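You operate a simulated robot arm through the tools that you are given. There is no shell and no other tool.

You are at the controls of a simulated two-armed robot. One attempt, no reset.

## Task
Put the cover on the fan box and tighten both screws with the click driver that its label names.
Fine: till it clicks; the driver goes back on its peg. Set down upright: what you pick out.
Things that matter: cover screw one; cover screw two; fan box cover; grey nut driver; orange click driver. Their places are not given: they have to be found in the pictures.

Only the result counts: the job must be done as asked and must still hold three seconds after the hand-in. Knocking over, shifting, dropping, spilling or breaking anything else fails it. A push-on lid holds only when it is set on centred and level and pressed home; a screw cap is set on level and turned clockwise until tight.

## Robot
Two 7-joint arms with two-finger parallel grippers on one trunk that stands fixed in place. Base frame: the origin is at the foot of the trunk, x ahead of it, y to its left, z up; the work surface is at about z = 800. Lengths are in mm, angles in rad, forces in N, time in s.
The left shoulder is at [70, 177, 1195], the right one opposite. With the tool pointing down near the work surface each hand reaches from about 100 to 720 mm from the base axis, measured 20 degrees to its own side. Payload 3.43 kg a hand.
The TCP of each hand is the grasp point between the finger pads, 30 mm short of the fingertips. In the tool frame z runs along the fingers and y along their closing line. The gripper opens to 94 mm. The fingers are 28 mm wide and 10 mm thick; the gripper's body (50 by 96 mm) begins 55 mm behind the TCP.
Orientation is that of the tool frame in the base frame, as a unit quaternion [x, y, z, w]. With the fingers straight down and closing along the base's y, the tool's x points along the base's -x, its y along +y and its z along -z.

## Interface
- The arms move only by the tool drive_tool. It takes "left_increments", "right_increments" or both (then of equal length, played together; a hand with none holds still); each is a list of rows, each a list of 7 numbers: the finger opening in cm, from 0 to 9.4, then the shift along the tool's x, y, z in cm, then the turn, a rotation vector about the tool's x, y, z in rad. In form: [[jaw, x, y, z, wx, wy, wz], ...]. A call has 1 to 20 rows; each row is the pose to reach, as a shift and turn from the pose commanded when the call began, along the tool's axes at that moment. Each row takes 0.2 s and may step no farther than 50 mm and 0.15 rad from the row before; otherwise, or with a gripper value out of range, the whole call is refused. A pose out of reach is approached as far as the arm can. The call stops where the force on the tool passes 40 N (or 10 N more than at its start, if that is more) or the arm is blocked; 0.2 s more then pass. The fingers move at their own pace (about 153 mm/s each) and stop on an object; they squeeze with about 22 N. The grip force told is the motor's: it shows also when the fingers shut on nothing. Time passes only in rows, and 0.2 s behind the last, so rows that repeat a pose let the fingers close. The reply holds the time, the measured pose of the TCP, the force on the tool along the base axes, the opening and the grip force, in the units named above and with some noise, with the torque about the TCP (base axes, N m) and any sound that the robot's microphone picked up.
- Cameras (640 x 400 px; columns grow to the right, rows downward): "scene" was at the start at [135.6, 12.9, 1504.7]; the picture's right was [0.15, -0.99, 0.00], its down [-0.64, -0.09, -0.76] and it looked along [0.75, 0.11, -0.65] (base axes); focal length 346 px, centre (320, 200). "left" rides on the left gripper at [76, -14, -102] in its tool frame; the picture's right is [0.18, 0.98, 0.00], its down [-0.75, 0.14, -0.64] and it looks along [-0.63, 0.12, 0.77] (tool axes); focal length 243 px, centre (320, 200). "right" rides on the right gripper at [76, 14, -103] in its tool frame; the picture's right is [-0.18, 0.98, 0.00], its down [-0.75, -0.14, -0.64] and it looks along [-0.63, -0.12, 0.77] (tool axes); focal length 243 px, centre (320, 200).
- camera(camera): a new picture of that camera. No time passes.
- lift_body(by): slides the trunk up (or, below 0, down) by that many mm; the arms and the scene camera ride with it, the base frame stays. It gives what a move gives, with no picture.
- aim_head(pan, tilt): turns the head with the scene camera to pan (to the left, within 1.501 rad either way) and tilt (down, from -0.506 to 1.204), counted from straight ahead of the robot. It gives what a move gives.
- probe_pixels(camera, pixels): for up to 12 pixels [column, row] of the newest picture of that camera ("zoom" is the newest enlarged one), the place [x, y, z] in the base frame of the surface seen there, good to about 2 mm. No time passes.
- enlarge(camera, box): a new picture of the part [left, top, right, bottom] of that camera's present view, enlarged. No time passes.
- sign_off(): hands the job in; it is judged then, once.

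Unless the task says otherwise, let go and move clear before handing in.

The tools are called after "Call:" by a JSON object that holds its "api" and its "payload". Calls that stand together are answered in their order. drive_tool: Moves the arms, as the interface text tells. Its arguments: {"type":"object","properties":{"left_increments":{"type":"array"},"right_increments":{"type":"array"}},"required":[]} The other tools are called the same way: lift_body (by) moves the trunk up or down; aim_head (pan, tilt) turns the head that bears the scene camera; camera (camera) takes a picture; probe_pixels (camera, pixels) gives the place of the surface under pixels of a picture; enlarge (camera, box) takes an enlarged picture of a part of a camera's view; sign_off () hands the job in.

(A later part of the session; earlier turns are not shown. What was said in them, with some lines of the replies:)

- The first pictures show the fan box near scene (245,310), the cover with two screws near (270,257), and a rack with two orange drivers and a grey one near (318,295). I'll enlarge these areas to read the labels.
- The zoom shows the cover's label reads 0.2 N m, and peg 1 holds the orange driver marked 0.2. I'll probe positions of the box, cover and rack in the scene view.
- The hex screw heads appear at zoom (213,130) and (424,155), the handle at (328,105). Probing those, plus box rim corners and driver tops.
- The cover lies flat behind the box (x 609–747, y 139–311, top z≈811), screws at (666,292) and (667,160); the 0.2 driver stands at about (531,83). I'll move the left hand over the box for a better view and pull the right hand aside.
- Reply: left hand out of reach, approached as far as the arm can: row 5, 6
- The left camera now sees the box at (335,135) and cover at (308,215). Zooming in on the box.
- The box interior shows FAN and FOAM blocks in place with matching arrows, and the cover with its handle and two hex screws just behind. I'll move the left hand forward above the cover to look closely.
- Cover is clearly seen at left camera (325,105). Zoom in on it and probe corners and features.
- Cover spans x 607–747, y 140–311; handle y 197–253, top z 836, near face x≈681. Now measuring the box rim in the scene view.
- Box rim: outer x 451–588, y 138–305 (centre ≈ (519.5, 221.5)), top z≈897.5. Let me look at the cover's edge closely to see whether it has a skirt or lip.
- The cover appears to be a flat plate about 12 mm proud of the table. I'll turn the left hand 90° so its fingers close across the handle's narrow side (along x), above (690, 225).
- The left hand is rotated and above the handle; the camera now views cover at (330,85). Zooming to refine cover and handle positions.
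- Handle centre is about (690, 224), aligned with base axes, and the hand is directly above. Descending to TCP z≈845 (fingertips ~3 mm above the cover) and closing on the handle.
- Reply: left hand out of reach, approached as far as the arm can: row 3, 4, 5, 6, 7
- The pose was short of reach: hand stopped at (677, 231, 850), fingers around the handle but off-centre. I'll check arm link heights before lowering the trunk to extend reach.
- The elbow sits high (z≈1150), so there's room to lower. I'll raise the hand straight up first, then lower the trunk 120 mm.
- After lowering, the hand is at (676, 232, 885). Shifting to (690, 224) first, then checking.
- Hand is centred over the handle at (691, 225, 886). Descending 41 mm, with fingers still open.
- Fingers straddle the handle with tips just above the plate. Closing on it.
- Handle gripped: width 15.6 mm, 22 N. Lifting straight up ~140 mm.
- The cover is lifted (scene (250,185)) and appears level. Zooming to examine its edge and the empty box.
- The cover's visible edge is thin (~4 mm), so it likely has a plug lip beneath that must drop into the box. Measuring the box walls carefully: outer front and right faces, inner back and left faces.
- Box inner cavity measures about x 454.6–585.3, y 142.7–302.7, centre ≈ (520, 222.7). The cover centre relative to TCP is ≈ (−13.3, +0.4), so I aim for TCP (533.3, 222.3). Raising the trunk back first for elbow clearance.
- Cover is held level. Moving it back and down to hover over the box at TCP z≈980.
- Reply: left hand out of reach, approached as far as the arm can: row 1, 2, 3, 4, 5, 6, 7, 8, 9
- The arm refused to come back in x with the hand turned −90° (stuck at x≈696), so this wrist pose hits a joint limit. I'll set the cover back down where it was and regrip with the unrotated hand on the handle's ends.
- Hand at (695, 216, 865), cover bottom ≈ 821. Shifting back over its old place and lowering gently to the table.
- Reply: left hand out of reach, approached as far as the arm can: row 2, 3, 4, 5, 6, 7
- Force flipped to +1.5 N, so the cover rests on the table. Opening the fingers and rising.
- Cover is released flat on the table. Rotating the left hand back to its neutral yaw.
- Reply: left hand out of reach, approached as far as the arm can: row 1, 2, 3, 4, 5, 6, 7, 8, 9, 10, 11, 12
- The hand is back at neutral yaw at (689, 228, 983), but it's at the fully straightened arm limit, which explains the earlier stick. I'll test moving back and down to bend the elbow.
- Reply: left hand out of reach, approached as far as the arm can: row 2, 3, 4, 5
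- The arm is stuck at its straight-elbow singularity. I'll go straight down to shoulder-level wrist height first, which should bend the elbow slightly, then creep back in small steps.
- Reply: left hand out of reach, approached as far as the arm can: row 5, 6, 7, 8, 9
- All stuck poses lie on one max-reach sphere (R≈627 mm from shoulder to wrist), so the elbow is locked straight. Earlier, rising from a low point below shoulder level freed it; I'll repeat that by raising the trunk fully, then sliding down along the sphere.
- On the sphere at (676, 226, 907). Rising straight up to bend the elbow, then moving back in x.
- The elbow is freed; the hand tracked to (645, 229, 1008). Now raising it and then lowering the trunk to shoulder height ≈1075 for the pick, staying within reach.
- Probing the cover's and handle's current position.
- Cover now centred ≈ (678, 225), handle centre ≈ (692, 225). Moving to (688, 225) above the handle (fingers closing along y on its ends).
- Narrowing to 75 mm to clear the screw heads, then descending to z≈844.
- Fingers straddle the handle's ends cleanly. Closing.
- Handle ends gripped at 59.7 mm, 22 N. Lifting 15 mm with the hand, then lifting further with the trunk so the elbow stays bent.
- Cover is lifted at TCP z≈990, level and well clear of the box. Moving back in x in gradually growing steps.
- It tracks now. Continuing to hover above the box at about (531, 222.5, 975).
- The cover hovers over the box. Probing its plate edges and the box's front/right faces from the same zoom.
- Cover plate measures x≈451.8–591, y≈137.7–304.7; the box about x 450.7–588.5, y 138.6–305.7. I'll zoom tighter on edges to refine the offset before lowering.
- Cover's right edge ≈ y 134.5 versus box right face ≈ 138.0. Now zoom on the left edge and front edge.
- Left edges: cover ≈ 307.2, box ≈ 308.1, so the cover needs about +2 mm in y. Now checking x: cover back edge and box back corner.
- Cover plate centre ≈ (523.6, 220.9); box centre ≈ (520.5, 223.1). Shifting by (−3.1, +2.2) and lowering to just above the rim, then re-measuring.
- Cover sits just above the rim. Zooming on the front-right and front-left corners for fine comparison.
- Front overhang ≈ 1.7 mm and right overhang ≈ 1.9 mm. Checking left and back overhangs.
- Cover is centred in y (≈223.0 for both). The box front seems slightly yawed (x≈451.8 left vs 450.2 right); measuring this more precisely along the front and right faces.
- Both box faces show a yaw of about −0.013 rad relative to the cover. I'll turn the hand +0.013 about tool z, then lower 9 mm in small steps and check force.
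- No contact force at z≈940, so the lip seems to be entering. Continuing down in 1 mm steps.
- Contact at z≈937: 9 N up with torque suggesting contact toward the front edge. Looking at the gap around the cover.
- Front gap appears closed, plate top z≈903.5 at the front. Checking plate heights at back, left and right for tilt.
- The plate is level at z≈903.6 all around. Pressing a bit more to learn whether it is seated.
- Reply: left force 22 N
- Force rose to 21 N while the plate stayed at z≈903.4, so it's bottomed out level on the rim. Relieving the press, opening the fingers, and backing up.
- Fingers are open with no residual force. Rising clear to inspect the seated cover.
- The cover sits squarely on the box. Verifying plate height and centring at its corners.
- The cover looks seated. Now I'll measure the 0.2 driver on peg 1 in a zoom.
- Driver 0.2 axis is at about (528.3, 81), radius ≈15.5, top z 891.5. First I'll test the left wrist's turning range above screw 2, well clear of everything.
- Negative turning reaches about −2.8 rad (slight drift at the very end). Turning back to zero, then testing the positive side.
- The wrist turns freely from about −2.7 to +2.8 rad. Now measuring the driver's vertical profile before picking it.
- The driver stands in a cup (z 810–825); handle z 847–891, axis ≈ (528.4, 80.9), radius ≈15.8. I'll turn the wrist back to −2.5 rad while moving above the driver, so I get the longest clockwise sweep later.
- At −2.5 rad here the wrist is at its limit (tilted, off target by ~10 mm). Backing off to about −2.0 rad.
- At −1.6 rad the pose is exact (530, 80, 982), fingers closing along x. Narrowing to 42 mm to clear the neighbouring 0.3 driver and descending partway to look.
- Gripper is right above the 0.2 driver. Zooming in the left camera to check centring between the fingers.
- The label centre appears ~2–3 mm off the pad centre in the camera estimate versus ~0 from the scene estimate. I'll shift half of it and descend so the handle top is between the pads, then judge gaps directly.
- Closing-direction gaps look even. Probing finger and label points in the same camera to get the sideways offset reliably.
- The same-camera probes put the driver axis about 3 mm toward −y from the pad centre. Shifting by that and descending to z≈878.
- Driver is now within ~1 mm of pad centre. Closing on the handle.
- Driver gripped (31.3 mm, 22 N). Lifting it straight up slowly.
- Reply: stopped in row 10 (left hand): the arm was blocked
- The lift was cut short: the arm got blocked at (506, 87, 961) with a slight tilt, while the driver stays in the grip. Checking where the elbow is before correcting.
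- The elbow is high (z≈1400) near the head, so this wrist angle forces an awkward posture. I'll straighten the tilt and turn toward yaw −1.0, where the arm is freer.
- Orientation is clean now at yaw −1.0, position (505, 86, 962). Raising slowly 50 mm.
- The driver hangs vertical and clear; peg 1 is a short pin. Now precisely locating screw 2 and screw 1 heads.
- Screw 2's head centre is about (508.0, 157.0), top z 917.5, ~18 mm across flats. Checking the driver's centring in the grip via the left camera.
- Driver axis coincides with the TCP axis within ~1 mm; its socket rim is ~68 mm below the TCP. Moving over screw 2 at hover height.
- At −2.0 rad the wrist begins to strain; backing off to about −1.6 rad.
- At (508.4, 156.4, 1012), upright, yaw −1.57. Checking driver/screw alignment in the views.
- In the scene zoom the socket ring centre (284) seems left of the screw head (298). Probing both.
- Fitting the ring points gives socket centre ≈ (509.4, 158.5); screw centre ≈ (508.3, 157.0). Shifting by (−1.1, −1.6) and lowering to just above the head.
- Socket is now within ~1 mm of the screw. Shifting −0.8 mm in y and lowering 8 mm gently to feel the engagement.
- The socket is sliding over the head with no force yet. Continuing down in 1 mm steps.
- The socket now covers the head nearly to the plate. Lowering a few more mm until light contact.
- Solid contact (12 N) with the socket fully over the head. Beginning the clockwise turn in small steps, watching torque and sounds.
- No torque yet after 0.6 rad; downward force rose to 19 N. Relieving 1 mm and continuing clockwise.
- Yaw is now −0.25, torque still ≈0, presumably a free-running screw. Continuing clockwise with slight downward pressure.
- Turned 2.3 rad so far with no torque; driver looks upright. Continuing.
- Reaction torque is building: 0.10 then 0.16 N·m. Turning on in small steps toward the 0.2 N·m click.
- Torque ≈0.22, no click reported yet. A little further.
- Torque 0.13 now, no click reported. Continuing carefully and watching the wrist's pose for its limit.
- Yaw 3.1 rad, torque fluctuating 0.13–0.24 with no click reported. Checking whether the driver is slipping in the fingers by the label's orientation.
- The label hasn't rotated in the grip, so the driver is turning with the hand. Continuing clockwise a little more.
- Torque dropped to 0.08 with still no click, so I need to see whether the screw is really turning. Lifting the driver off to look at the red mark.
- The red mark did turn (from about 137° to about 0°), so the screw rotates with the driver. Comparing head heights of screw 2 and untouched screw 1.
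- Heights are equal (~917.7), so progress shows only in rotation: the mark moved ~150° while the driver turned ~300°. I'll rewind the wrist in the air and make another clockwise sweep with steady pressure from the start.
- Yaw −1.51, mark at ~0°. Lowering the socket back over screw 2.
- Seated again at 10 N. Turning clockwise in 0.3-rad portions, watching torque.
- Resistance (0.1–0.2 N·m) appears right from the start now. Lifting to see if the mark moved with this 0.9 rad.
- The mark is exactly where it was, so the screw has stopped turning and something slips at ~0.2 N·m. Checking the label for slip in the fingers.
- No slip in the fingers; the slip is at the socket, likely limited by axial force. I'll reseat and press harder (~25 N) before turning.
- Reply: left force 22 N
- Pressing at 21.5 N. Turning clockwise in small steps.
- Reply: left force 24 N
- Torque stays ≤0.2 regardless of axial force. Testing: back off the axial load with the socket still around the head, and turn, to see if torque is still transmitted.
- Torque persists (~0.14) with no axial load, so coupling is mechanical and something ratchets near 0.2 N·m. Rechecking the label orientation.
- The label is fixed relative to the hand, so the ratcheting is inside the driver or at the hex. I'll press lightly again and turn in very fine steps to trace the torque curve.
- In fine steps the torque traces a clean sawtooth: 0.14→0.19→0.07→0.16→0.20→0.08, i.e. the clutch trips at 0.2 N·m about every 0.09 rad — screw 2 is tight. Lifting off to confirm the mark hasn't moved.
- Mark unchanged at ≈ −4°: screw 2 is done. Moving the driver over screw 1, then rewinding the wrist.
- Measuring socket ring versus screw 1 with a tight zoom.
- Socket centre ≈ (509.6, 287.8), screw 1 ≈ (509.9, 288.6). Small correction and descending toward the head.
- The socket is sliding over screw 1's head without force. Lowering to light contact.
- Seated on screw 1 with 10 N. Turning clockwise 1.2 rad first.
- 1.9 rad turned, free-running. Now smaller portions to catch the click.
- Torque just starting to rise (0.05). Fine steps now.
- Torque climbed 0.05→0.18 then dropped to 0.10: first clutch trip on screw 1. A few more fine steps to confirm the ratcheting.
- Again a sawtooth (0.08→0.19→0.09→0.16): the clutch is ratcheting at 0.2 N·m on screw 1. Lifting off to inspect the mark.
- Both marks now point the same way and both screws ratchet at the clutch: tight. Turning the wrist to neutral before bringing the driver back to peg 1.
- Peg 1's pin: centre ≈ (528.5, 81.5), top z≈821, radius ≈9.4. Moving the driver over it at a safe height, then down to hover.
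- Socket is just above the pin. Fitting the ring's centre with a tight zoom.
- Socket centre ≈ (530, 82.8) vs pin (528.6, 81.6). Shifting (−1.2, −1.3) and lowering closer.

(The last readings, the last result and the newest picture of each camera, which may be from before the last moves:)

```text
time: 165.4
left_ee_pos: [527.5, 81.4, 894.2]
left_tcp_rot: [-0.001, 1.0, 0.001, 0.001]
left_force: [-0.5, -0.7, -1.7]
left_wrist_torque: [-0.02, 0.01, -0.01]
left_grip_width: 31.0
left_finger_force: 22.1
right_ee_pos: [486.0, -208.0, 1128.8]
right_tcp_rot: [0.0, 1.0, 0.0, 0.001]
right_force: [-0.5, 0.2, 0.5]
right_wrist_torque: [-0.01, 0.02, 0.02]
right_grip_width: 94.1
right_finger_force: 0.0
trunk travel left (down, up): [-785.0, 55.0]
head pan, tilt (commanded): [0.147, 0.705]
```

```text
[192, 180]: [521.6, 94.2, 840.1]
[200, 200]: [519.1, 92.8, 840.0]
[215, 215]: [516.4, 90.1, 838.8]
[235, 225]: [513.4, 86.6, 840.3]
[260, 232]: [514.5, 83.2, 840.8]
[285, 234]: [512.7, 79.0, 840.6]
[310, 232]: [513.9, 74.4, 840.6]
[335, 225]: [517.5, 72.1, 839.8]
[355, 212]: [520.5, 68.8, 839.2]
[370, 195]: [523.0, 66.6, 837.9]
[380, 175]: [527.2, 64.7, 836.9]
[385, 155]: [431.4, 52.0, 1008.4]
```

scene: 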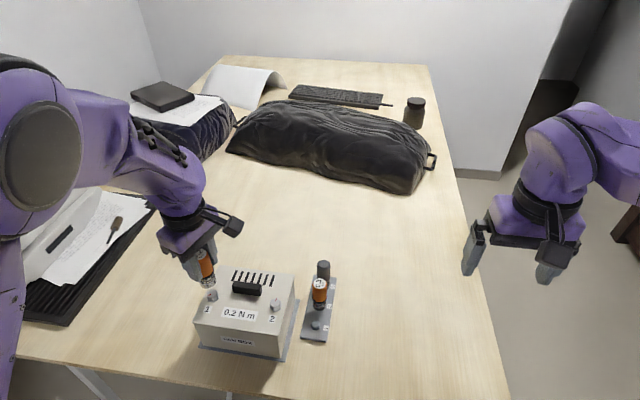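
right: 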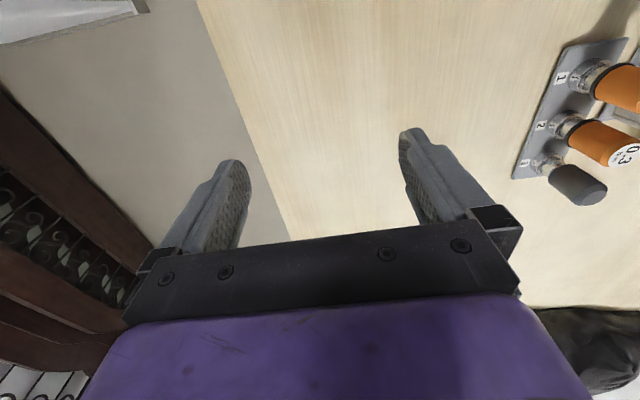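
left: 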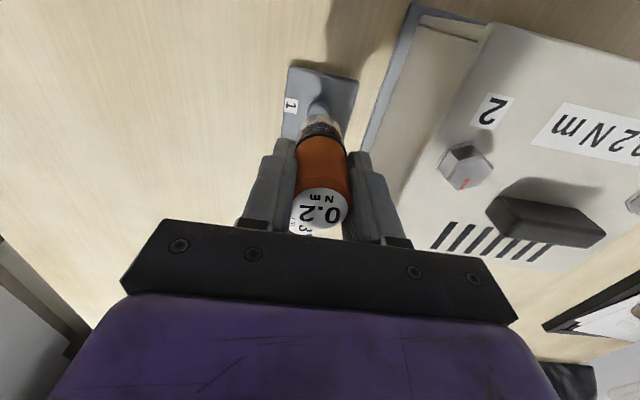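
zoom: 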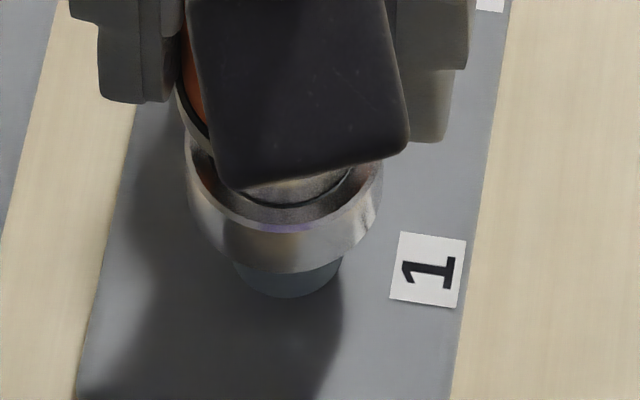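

Ring is centred over the pin in y; nudging −0.6 mm in x and lowering 10 mm gently.

Call:
{"api": "drive_tool", "payload": {"left_increments": [[2.2, 0.06, 0.02, 0.2, 0, 0, 0], [2.2, 0.06, 0.02, 0.4, 0, 0, 0], [2.2, 0.06, 0.02, 0.6, 0, 0, 0], [2.2, 0.06, 0.02, 0.8, 0, 0, 0], [2.2, 0.06, 0.02, 1.0, 0, 0, 0], [2.2, 0.06, 0.02, 1.0, 0, 0, 0]]}}

Call:
{"api": "enlarge", "payload": {"camera": "scene", "box": [300, 308, 336, 338]}}

```text
time: 166.8
left_ee_pos: [526.8, 79.6, 884.4]
left_tcp_rot: [0.0, 1.0, 0.002, 0.001]
left_force: [0.9, -0.6, -1.2]
left_wrist_torque: [-0.03, -0.01, 0.02]
left_grip_width: 31.2
left_finger_force: 22.1
right_ee_pos: [485.1, -207.2, 1128.2]
right_tcp_rot: [0.0, 1.0, 0.001, 0.001]
right_force: [-0.3, -0.2, 1.0]
right_wrist_torque: [-0.01, 0.0, 0.01]
right_grip_width: 94.1
right_finger_force: 0.0
trunk travel left (down, up): [-785.0, 55.0]
head pan, tilt (commanded): [0.147, 0.705]
```

```text
13.33 times, centred on (318, 323) of scene
```

zoom: 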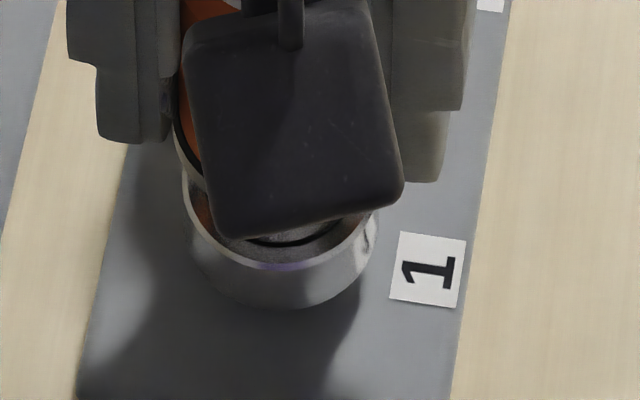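

No force at z≈884; the socket is over the pin. Continuing down to light contact.

Call:
{"api": "drive_tool", "payload": {"left_increments": [[2.2, 0, 0, 0.15, 0, 0, 0], [2.2, 0, 0, 0.3, 0, 0, 0], [2.2, 0, 0, 0.45, 0, 0, 0], [2.2, 0, 0, 0.6, 0, 0, 0], [2.2, 0, 0, 0.7, 0, 0, 0], [2.2, 0, 0, 0.7, 0, 0, 0]]}}

```text
time: 168.2
left_ee_pos: [526.1, 80.8, 877.2]
left_tcp_rot: [0.0, 1.0, 0.002, 0.001]
left_force: [0.0, 0.7, -1.3]
left_wrist_torque: [0.0, 0.02, 0.01]
left_grip_width: 31.0
left_finger_force: 21.7
right_ee_pos: [486.7, -207.0, 1128.8]
right_tcp_rot: [0.001, 1.0, 0.001, 0.001]
right_force: [1.4, 0.5, -0.9]
right_wrist_torque: [0.0, 0.01, -0.02]
right_grip_width: 93.8
right_finger_force: 0.1
trunk travel left (down, up): [-785.0, 55.0]
head pan, tilt (commanded): [0.147, 0.705]
```

Call:
{"api": "drive_tool", "payload": {"left_increments": [[2.2, 0, 0, 0.1, 0, 0, 0], [2.2, 0, 0, 0.2, 0, 0, 0], [2.2, 0, 0, 0.2, 0, 0, 0]]}}

```text
time: 169.0
left_ee_pos: [526.8, 81.3, 875.1]
left_tcp_rot: [0.0, 1.0, 0.002, 0.002]
left_force: [0.6, 0.3, 0.6]
left_wrist_torque: [0.0, 0.0, -0.03]
left_grip_width: 31.2
left_finger_force: 22.2
right_ee_pos: [486.1, -207.0, 1129.2]
right_tcp_rot: [0.0, 1.0, 0.0, 0.0]
right_force: [0.3, -0.7, 0.2]
right_wrist_torque: [0.01, -0.04, -0.04]
right_grip_width: 93.9
right_finger_force: 0.0
trunk travel left (down, up): [-785.0, 55.0]
head pan, tilt (commanded): [0.147, 0.705]
```

Contact beginning at z≈875 (force went from −1.5 to +0.6). One more mm to confirm it's seated.

Call:
{"api": "drive_tool", "payload": {"left_increments": [[2.2, 0, 0, 0.05, 0, 0, 0], [2.2, 0, 0, 0.1, 0, 0, 0], [2.2, 0, 0, 0.1, 0, 0, 0]]}}

Call:
{"api": "enlarge", "payload": {"camera": "scene", "box": [290, 280, 346, 342]}}

```text
time: 169.8
left_ee_pos: [526.1, 82.6, 876.2]
left_tcp_rot: [-0.001, 1.0, 0.002, 0.002]
left_force: [1.4, 1.3, 9.1]
left_wrist_torque: [-0.02, 0.07, 0.02]
left_grip_width: 30.9
left_finger_force: 22.3
right_ee_pos: [484.8, -206.3, 1128.7]
right_tcp_rot: [0.0, 1.0, 0.001, 0.001]
right_force: [-0.4, 0.1, -0.1]
right_wrist_torque: [-0.01, -0.02, -0.03]
right_grip_width: 93.9
right_finger_force: 0.0
trunk travel left (down, up): [-785.0, 55.0]
head pan, tilt (commanded): [0.147, 0.705]
```

```text
6.45 times, centred on (318, 311) of scene
```

zoom: 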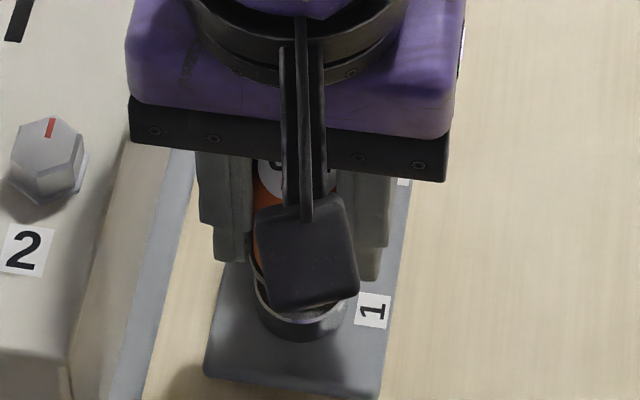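

Seated firmly (9 N at z≈876). Relieving the press and opening the fingers.

Call:
{"api": "drive_tool", "payload": {"left_increments": [[2.2, 0, 0, -0.12, 0, 0, 0], [2.2, 0, 0, -0.12, 0, 0, 0], [3.4, 0, 0, -0.12, 0, 0, 0], [4.4, 0, 0, -0.12, 0, 0, 0], [4.4, 0, 0, -0.12, 0, 0, 0]]}}

Call:
{"api": "camera", "payload": {"camera": "left"}}

```text
time: 171.0
left_ee_pos: [526.4, 80.2, 876.0]
left_tcp_rot: [0.0, 1.0, 0.002, 0.001]
left_force: [-0.6, -0.1, -0.4]
left_wrist_torque: [-0.02, -0.04, -0.01]
left_grip_width: 43.9
left_finger_force: 0.1
right_ee_pos: [485.7, -207.7, 1129.2]
right_tcp_rot: [-0.001, 1.0, 0.001, 0.001]
right_force: [0.2, 0.1, -0.4]
right_wrist_torque: [0.02, 0.04, -0.03]
right_grip_width: 94.1
right_finger_force: 0.0
trunk travel left (down, up): [-785.0, 55.0]
head pan, tilt (commanded): [0.147, 0.705]
```

```text
taken
```

left: 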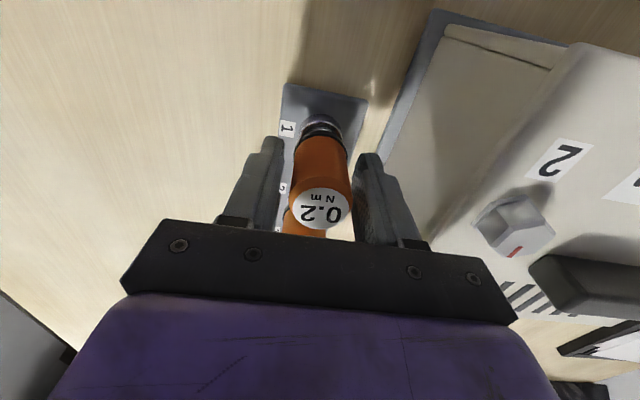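

Driver stands free between the open fingers. Rising straight up, clear of it.

Call:
{"api": "drive_tool", "payload": {"left_increments": [[4.4, 0, 0, -1, 0, 0, 0], [4.4, 0, 0, -2.5, 0, 0, 0], [4.4, 0, 0, -4.5, 0, 0, 0], [4.4, 0, 0, -7, 0, 0, 0], [4.4, 0, 0, -10, 0, 0, 0], [4.4, 0, 0, -13, 0, 0, 0], [4.4, 0, 0, -15, 0, 0, 0], [4.4, 0, 0, -15, 0, 0, 0]]}}

Call:
{"api": "camera", "payload": {"camera": "scene"}}

Call:
{"api": "enlarge", "payload": {"camera": "scene", "box": [180, 240, 345, 360]}}

```text
time: 172.8
left_ee_pos: [525.8, 80.1, 1025.8]
left_tcp_rot: [-0.001, 1.0, 0.002, 0.0]
left_force: [0.2, -0.5, -1.1]
left_wrist_torque: [0.0, 0.0, 0.01]
left_grip_width: 44.2
left_finger_force: 0.0
right_ee_pos: [486.1, -207.1, 1129.6]
right_tcp_rot: [-0.001, 1.0, 0.001, 0.001]
right_force: [-0.4, 0.6, 0.5]
right_wrist_torque: [0.03, 0.02, 0.0]
right_grip_width: 93.8
right_finger_force: 0.0
trunk travel left (down, up): [-785.0, 55.0]
head pan, tilt (commanded): [0.147, 0.705]
```

```text
taken
```

scene: 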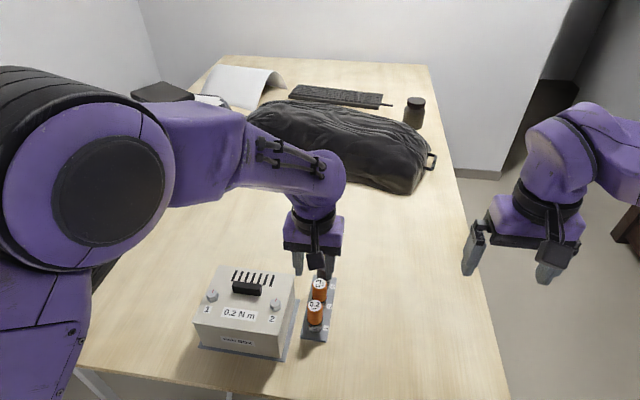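

```text
3.33 times, centred on (262, 300) of scene
```

zoom: 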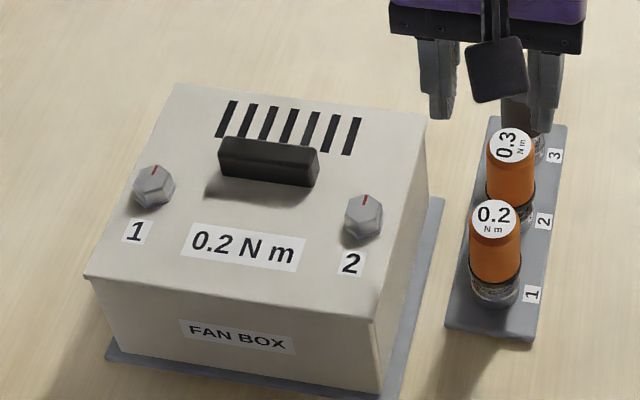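

The 0.2 driver stands upright on peg 1 and both screw marks point the same way. Verifying driver height/position and the cover's level by probing.

Call:
{"api": "probe_pixels", "payload": {"camera": "zoom", "pixels": [[494, 220], [494, 207], [494, 232], [478, 220], [512, 220], [100, 270], [365, 305], [420, 125], [185, 92], [240, 280], [150, 180], [362, 205]]}}

Call:
{"api": "enlarge", "payload": {"camera": "scene", "box": [298, 270, 342, 345]}}

```text
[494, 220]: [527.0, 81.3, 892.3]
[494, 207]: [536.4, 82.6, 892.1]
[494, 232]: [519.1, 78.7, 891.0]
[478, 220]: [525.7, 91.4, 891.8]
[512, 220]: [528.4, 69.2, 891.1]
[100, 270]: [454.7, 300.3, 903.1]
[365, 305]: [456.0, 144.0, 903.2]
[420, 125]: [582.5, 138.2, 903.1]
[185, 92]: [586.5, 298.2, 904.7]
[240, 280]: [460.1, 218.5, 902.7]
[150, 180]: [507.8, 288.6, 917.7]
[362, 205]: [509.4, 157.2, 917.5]
```

```text
5.33 times, centred on (320, 308) of scene
```

zoom: 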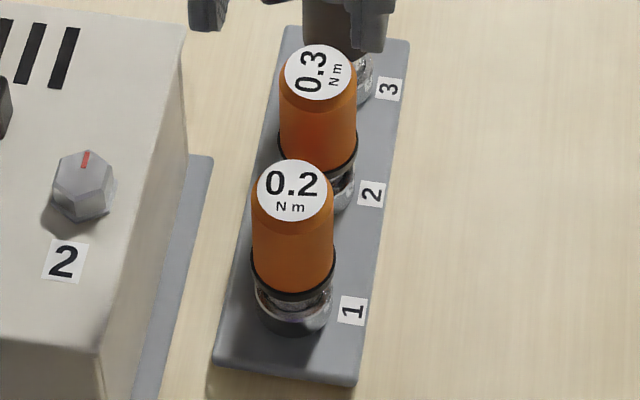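

The driver's top is back at z 891.7 as originally, and the cover is level at 903.2. Checking the cover/box seam from the left-hand camera.

Call:
{"api": "camera", "payload": {"camera": "left"}}

Call:
{"api": "enlarge", "payload": {"camera": "left", "box": [330, 0, 640, 230]}}

```text
taken
```

left: 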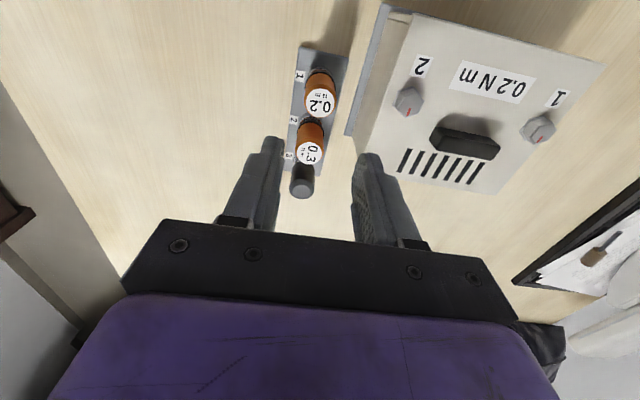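

```text
1.74 times, centred on (485, 115) of left
```

zoom: 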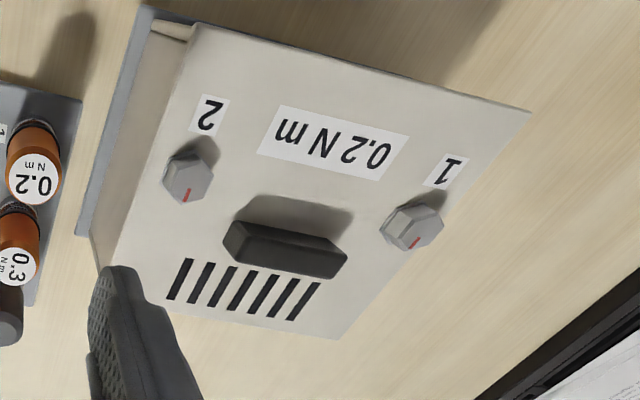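

Call:
{"api": "enlarge", "payload": {"camera": "left", "box": [355, 0, 435, 60]}}

Call:
{"api": "enlarge", "payload": {"camera": "left", "box": [360, 60, 420, 110]}}

```text
6.67 times, centred on (395, 30) of left
```

zoom: 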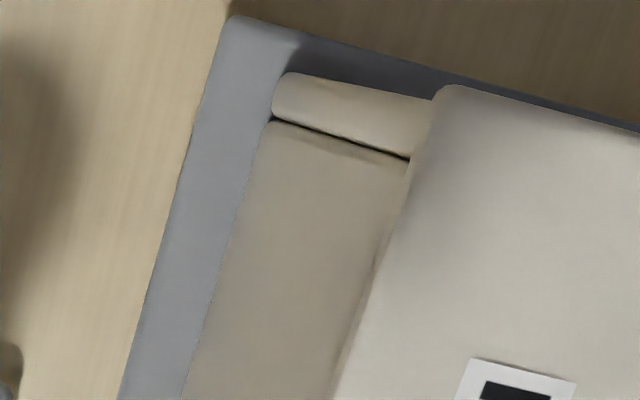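

```text
8.00 times, centred on (390, 85) of left
```

zoom: 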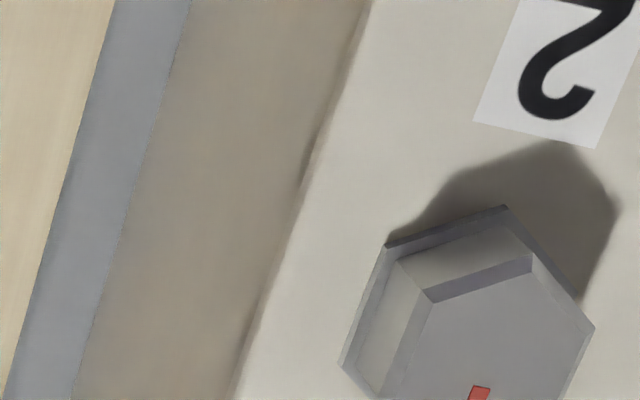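

No gap is visible and the plate is level at z≈903.2 with both screws at their stops. Moving the left hand up and away to its own side.

Call:
{"api": "drive_tool", "payload": {"left_increments": [[4.4, 0, 0, -3, 0, 0, 0], [4.4, 0.3, 3, -5, 0, 0, 0], [4.4, 0.8, 7, -6, 0, 0, 0], [4.4, 1.3, 11, -7, 0, 0, 0], [4.4, 1.8, 15, -7, 0, 0, 0], [4.4, 2.2, 19, -7, 0, 0, 0], [4.4, 2.6, 23, -7, 0, 0, 0], [4.4, 2.6, 25, -7, 0, 0, 0], [4.4, 2.6, 25, -7, 0, 0, 0]]}}

Call:
{"api": "camera", "payload": {"camera": "scene"}}

Call:
{"api": "enlarge", "payload": {"camera": "scene", "box": [180, 250, 345, 360]}}

```text
time: 174.8
left_ee_pos: [501.6, 330.9, 1097.0]
left_tcp_rot: [0.0, 1.0, 0.003, 0.001]
left_force: [-0.2, 0.1, 0.2]
left_wrist_torque: [0.0, 0.02, -0.01]
left_grip_width: 43.9
left_finger_force: 0.1
right_ee_pos: [486.0, -207.4, 1129.0]
right_tcp_rot: [0.0, 1.0, 0.002, 0.0]
right_force: [0.1, -0.2, 0.2]
right_wrist_torque: [0.0, 0.03, -0.04]
right_grip_width: 94.0
right_finger_force: 0.1
trunk travel left (down, up): [-785.0, 55.0]
head pan, tilt (commanded): [0.147, 0.705]
```

```text
taken
```

scene: 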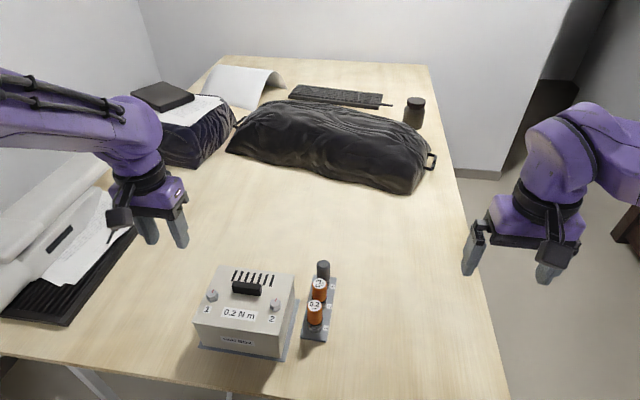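

```text
3.64 times, centred on (262, 305) of scene
```

zoom: 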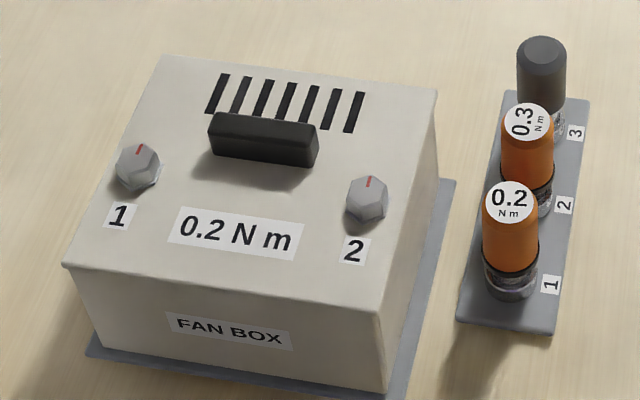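

Everything looks in place. For certainty I'll use the right hand's camera for a low-angle look at the cover seam: first turning the right hand to face the box.

Call:
{"api": "drive_tool", "payload": {"right_increments": [[9.4, 0, 0, 0, 0, 0, -0.145], [9.4, 0, 0, 0, 0, 0, -0.29], [9.4, 0, 0, 0, 0, 0, -0.435], [9.4, 0, 0, 0, 0, 0, -0.58], [9.4, 0, 0, 0, 0, 0, -0.725], [9.4, 0, 0, 0, 0, 0, -0.87], [9.4, 0, 0, 0, 0, 0, -1.015], [9.4, 0, 0, 0, 0, 0, -1.16], [9.4, 0, 0, 0, 0, 0, -1.305], [9.4, 0, 0, 0, 0, 0, -1.45], [9.4, 0, 0, 0, 0, 0, -1.571], [9.4, 0, 0, 0, 0, 0, -1.571]]}}

Call:
{"api": "camera", "payload": {"camera": "right"}}

```text
time: 177.4
left_ee_pos: [500.6, 329.6, 1098.2]
left_tcp_rot: [0.0, 1.0, 0.003, 0.002]
left_force: [0.1, 0.0, 0.9]
left_wrist_torque: [0.01, -0.02, 0.01]
left_grip_width: 44.2
left_finger_force: 0.1
right_ee_pos: [517.7, -222.9, 1066.3]
right_tcp_rot: [-0.334, 0.914, -0.091, 0.212]
right_force: [-0.1, -0.9, -0.8]
right_wrist_torque: [0.02, 0.02, 0.01]
right_grip_width: 93.7
right_finger_force: 0.1
right hand out of reach, approached as far as the arm can: row 2, 3, 4, 5, 6, 7, 8, 9, 10, 11, 12
trunk travel left (down, up): [-785.0, 55.0]
head pan, tilt (commanded): [0.147, 0.705]
```

```text
taken
```

right: 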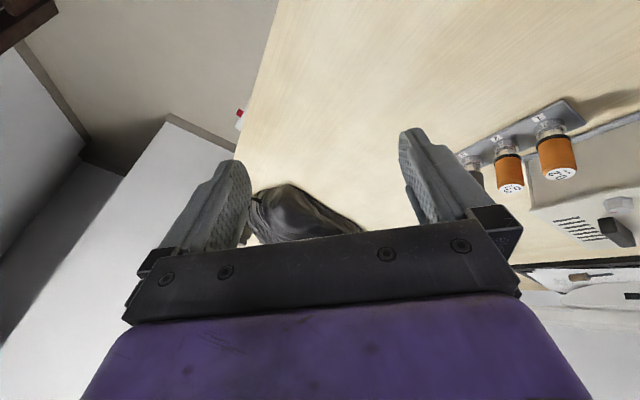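

The right wrist can't reach that orientation, but its camera now shows the box's right side near (600, 210). Zooming there.

Call:
{"api": "enlarge", "payload": {"camera": "right", "box": [520, 110, 640, 260]}}

Call:
{"api": "enlarge", "payload": {"camera": "right", "box": [530, 180, 640, 250]}}

```text
2.67 times, centred on (580, 185) of right
```

zoom: 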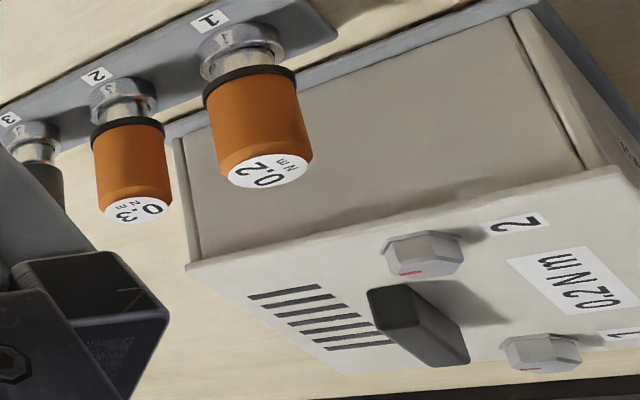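

```text
5.71 times, centred on (585, 215) of right
```

zoom: 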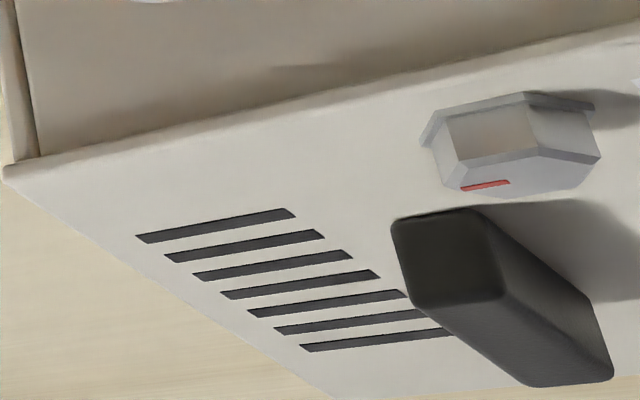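

This low-angle view shows the plate edge resting on the wall. One tighter zoom along the seam.

Call:
{"api": "enlarge", "payload": {"camera": "right", "box": [580, 172, 640, 210]}}

Call:
{"api": "enlarge", "payload": {"camera": "right", "box": [524, 192, 564, 217]}}

```text
10.53 times, centred on (610, 191) of right
```

zoom: 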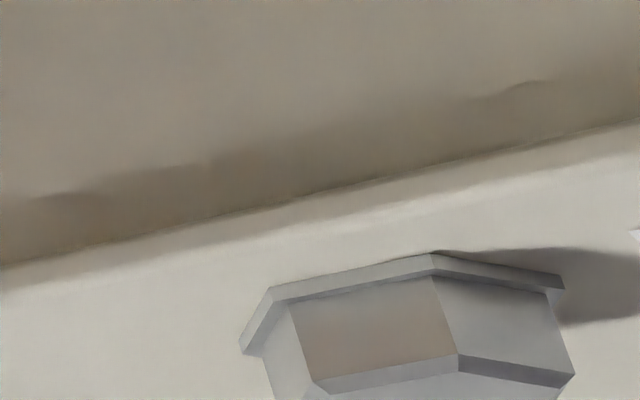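

```text
16.00 times, centred on (544, 204) of right
```

zoom: 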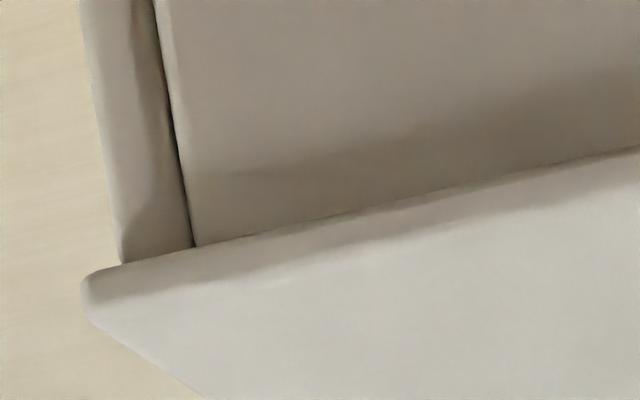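

The seam shows no gap anywhere: the plate rests fully on the walls, both screws sit at their stops with the clutch tripped at 0.2 N·m, and the 0.2 driver is upright on peg 1. Both hands are clear, so I'm handing in.

Call:
{"api": "sign_off", "payload": {}}

```text
The job is handed in.
```

The job is handed in: the cover is on the fan box, both screws are tightened, and the 0.2 N m click driver is back upright on peg 1.

- **Cover:** it sits level on the walls with its top at about z 903. A low-angle view of the right side showed no gap at the seam.
- **Screws:** each turned about 140° clockwise until it stopped. After that, the torque kept climbing to about 0.2 N m and dropping back, which is how a click driver behaves when it trips. Both red marks ended up pointing the same way.
- **Click sound:** the microphone never reported a click. That the screws reached the click is my reading of the torque and the marks, not something I heard.
- **Driver:** its top is back at z 892, the same height as at the start. The 0.3 driver and the grey nut driver were not touched.

On the first try the left arm locked straight while holding the cover. I set the cover back on the table where it had been and picked it up again. I saw nothing else moved or knocked over.
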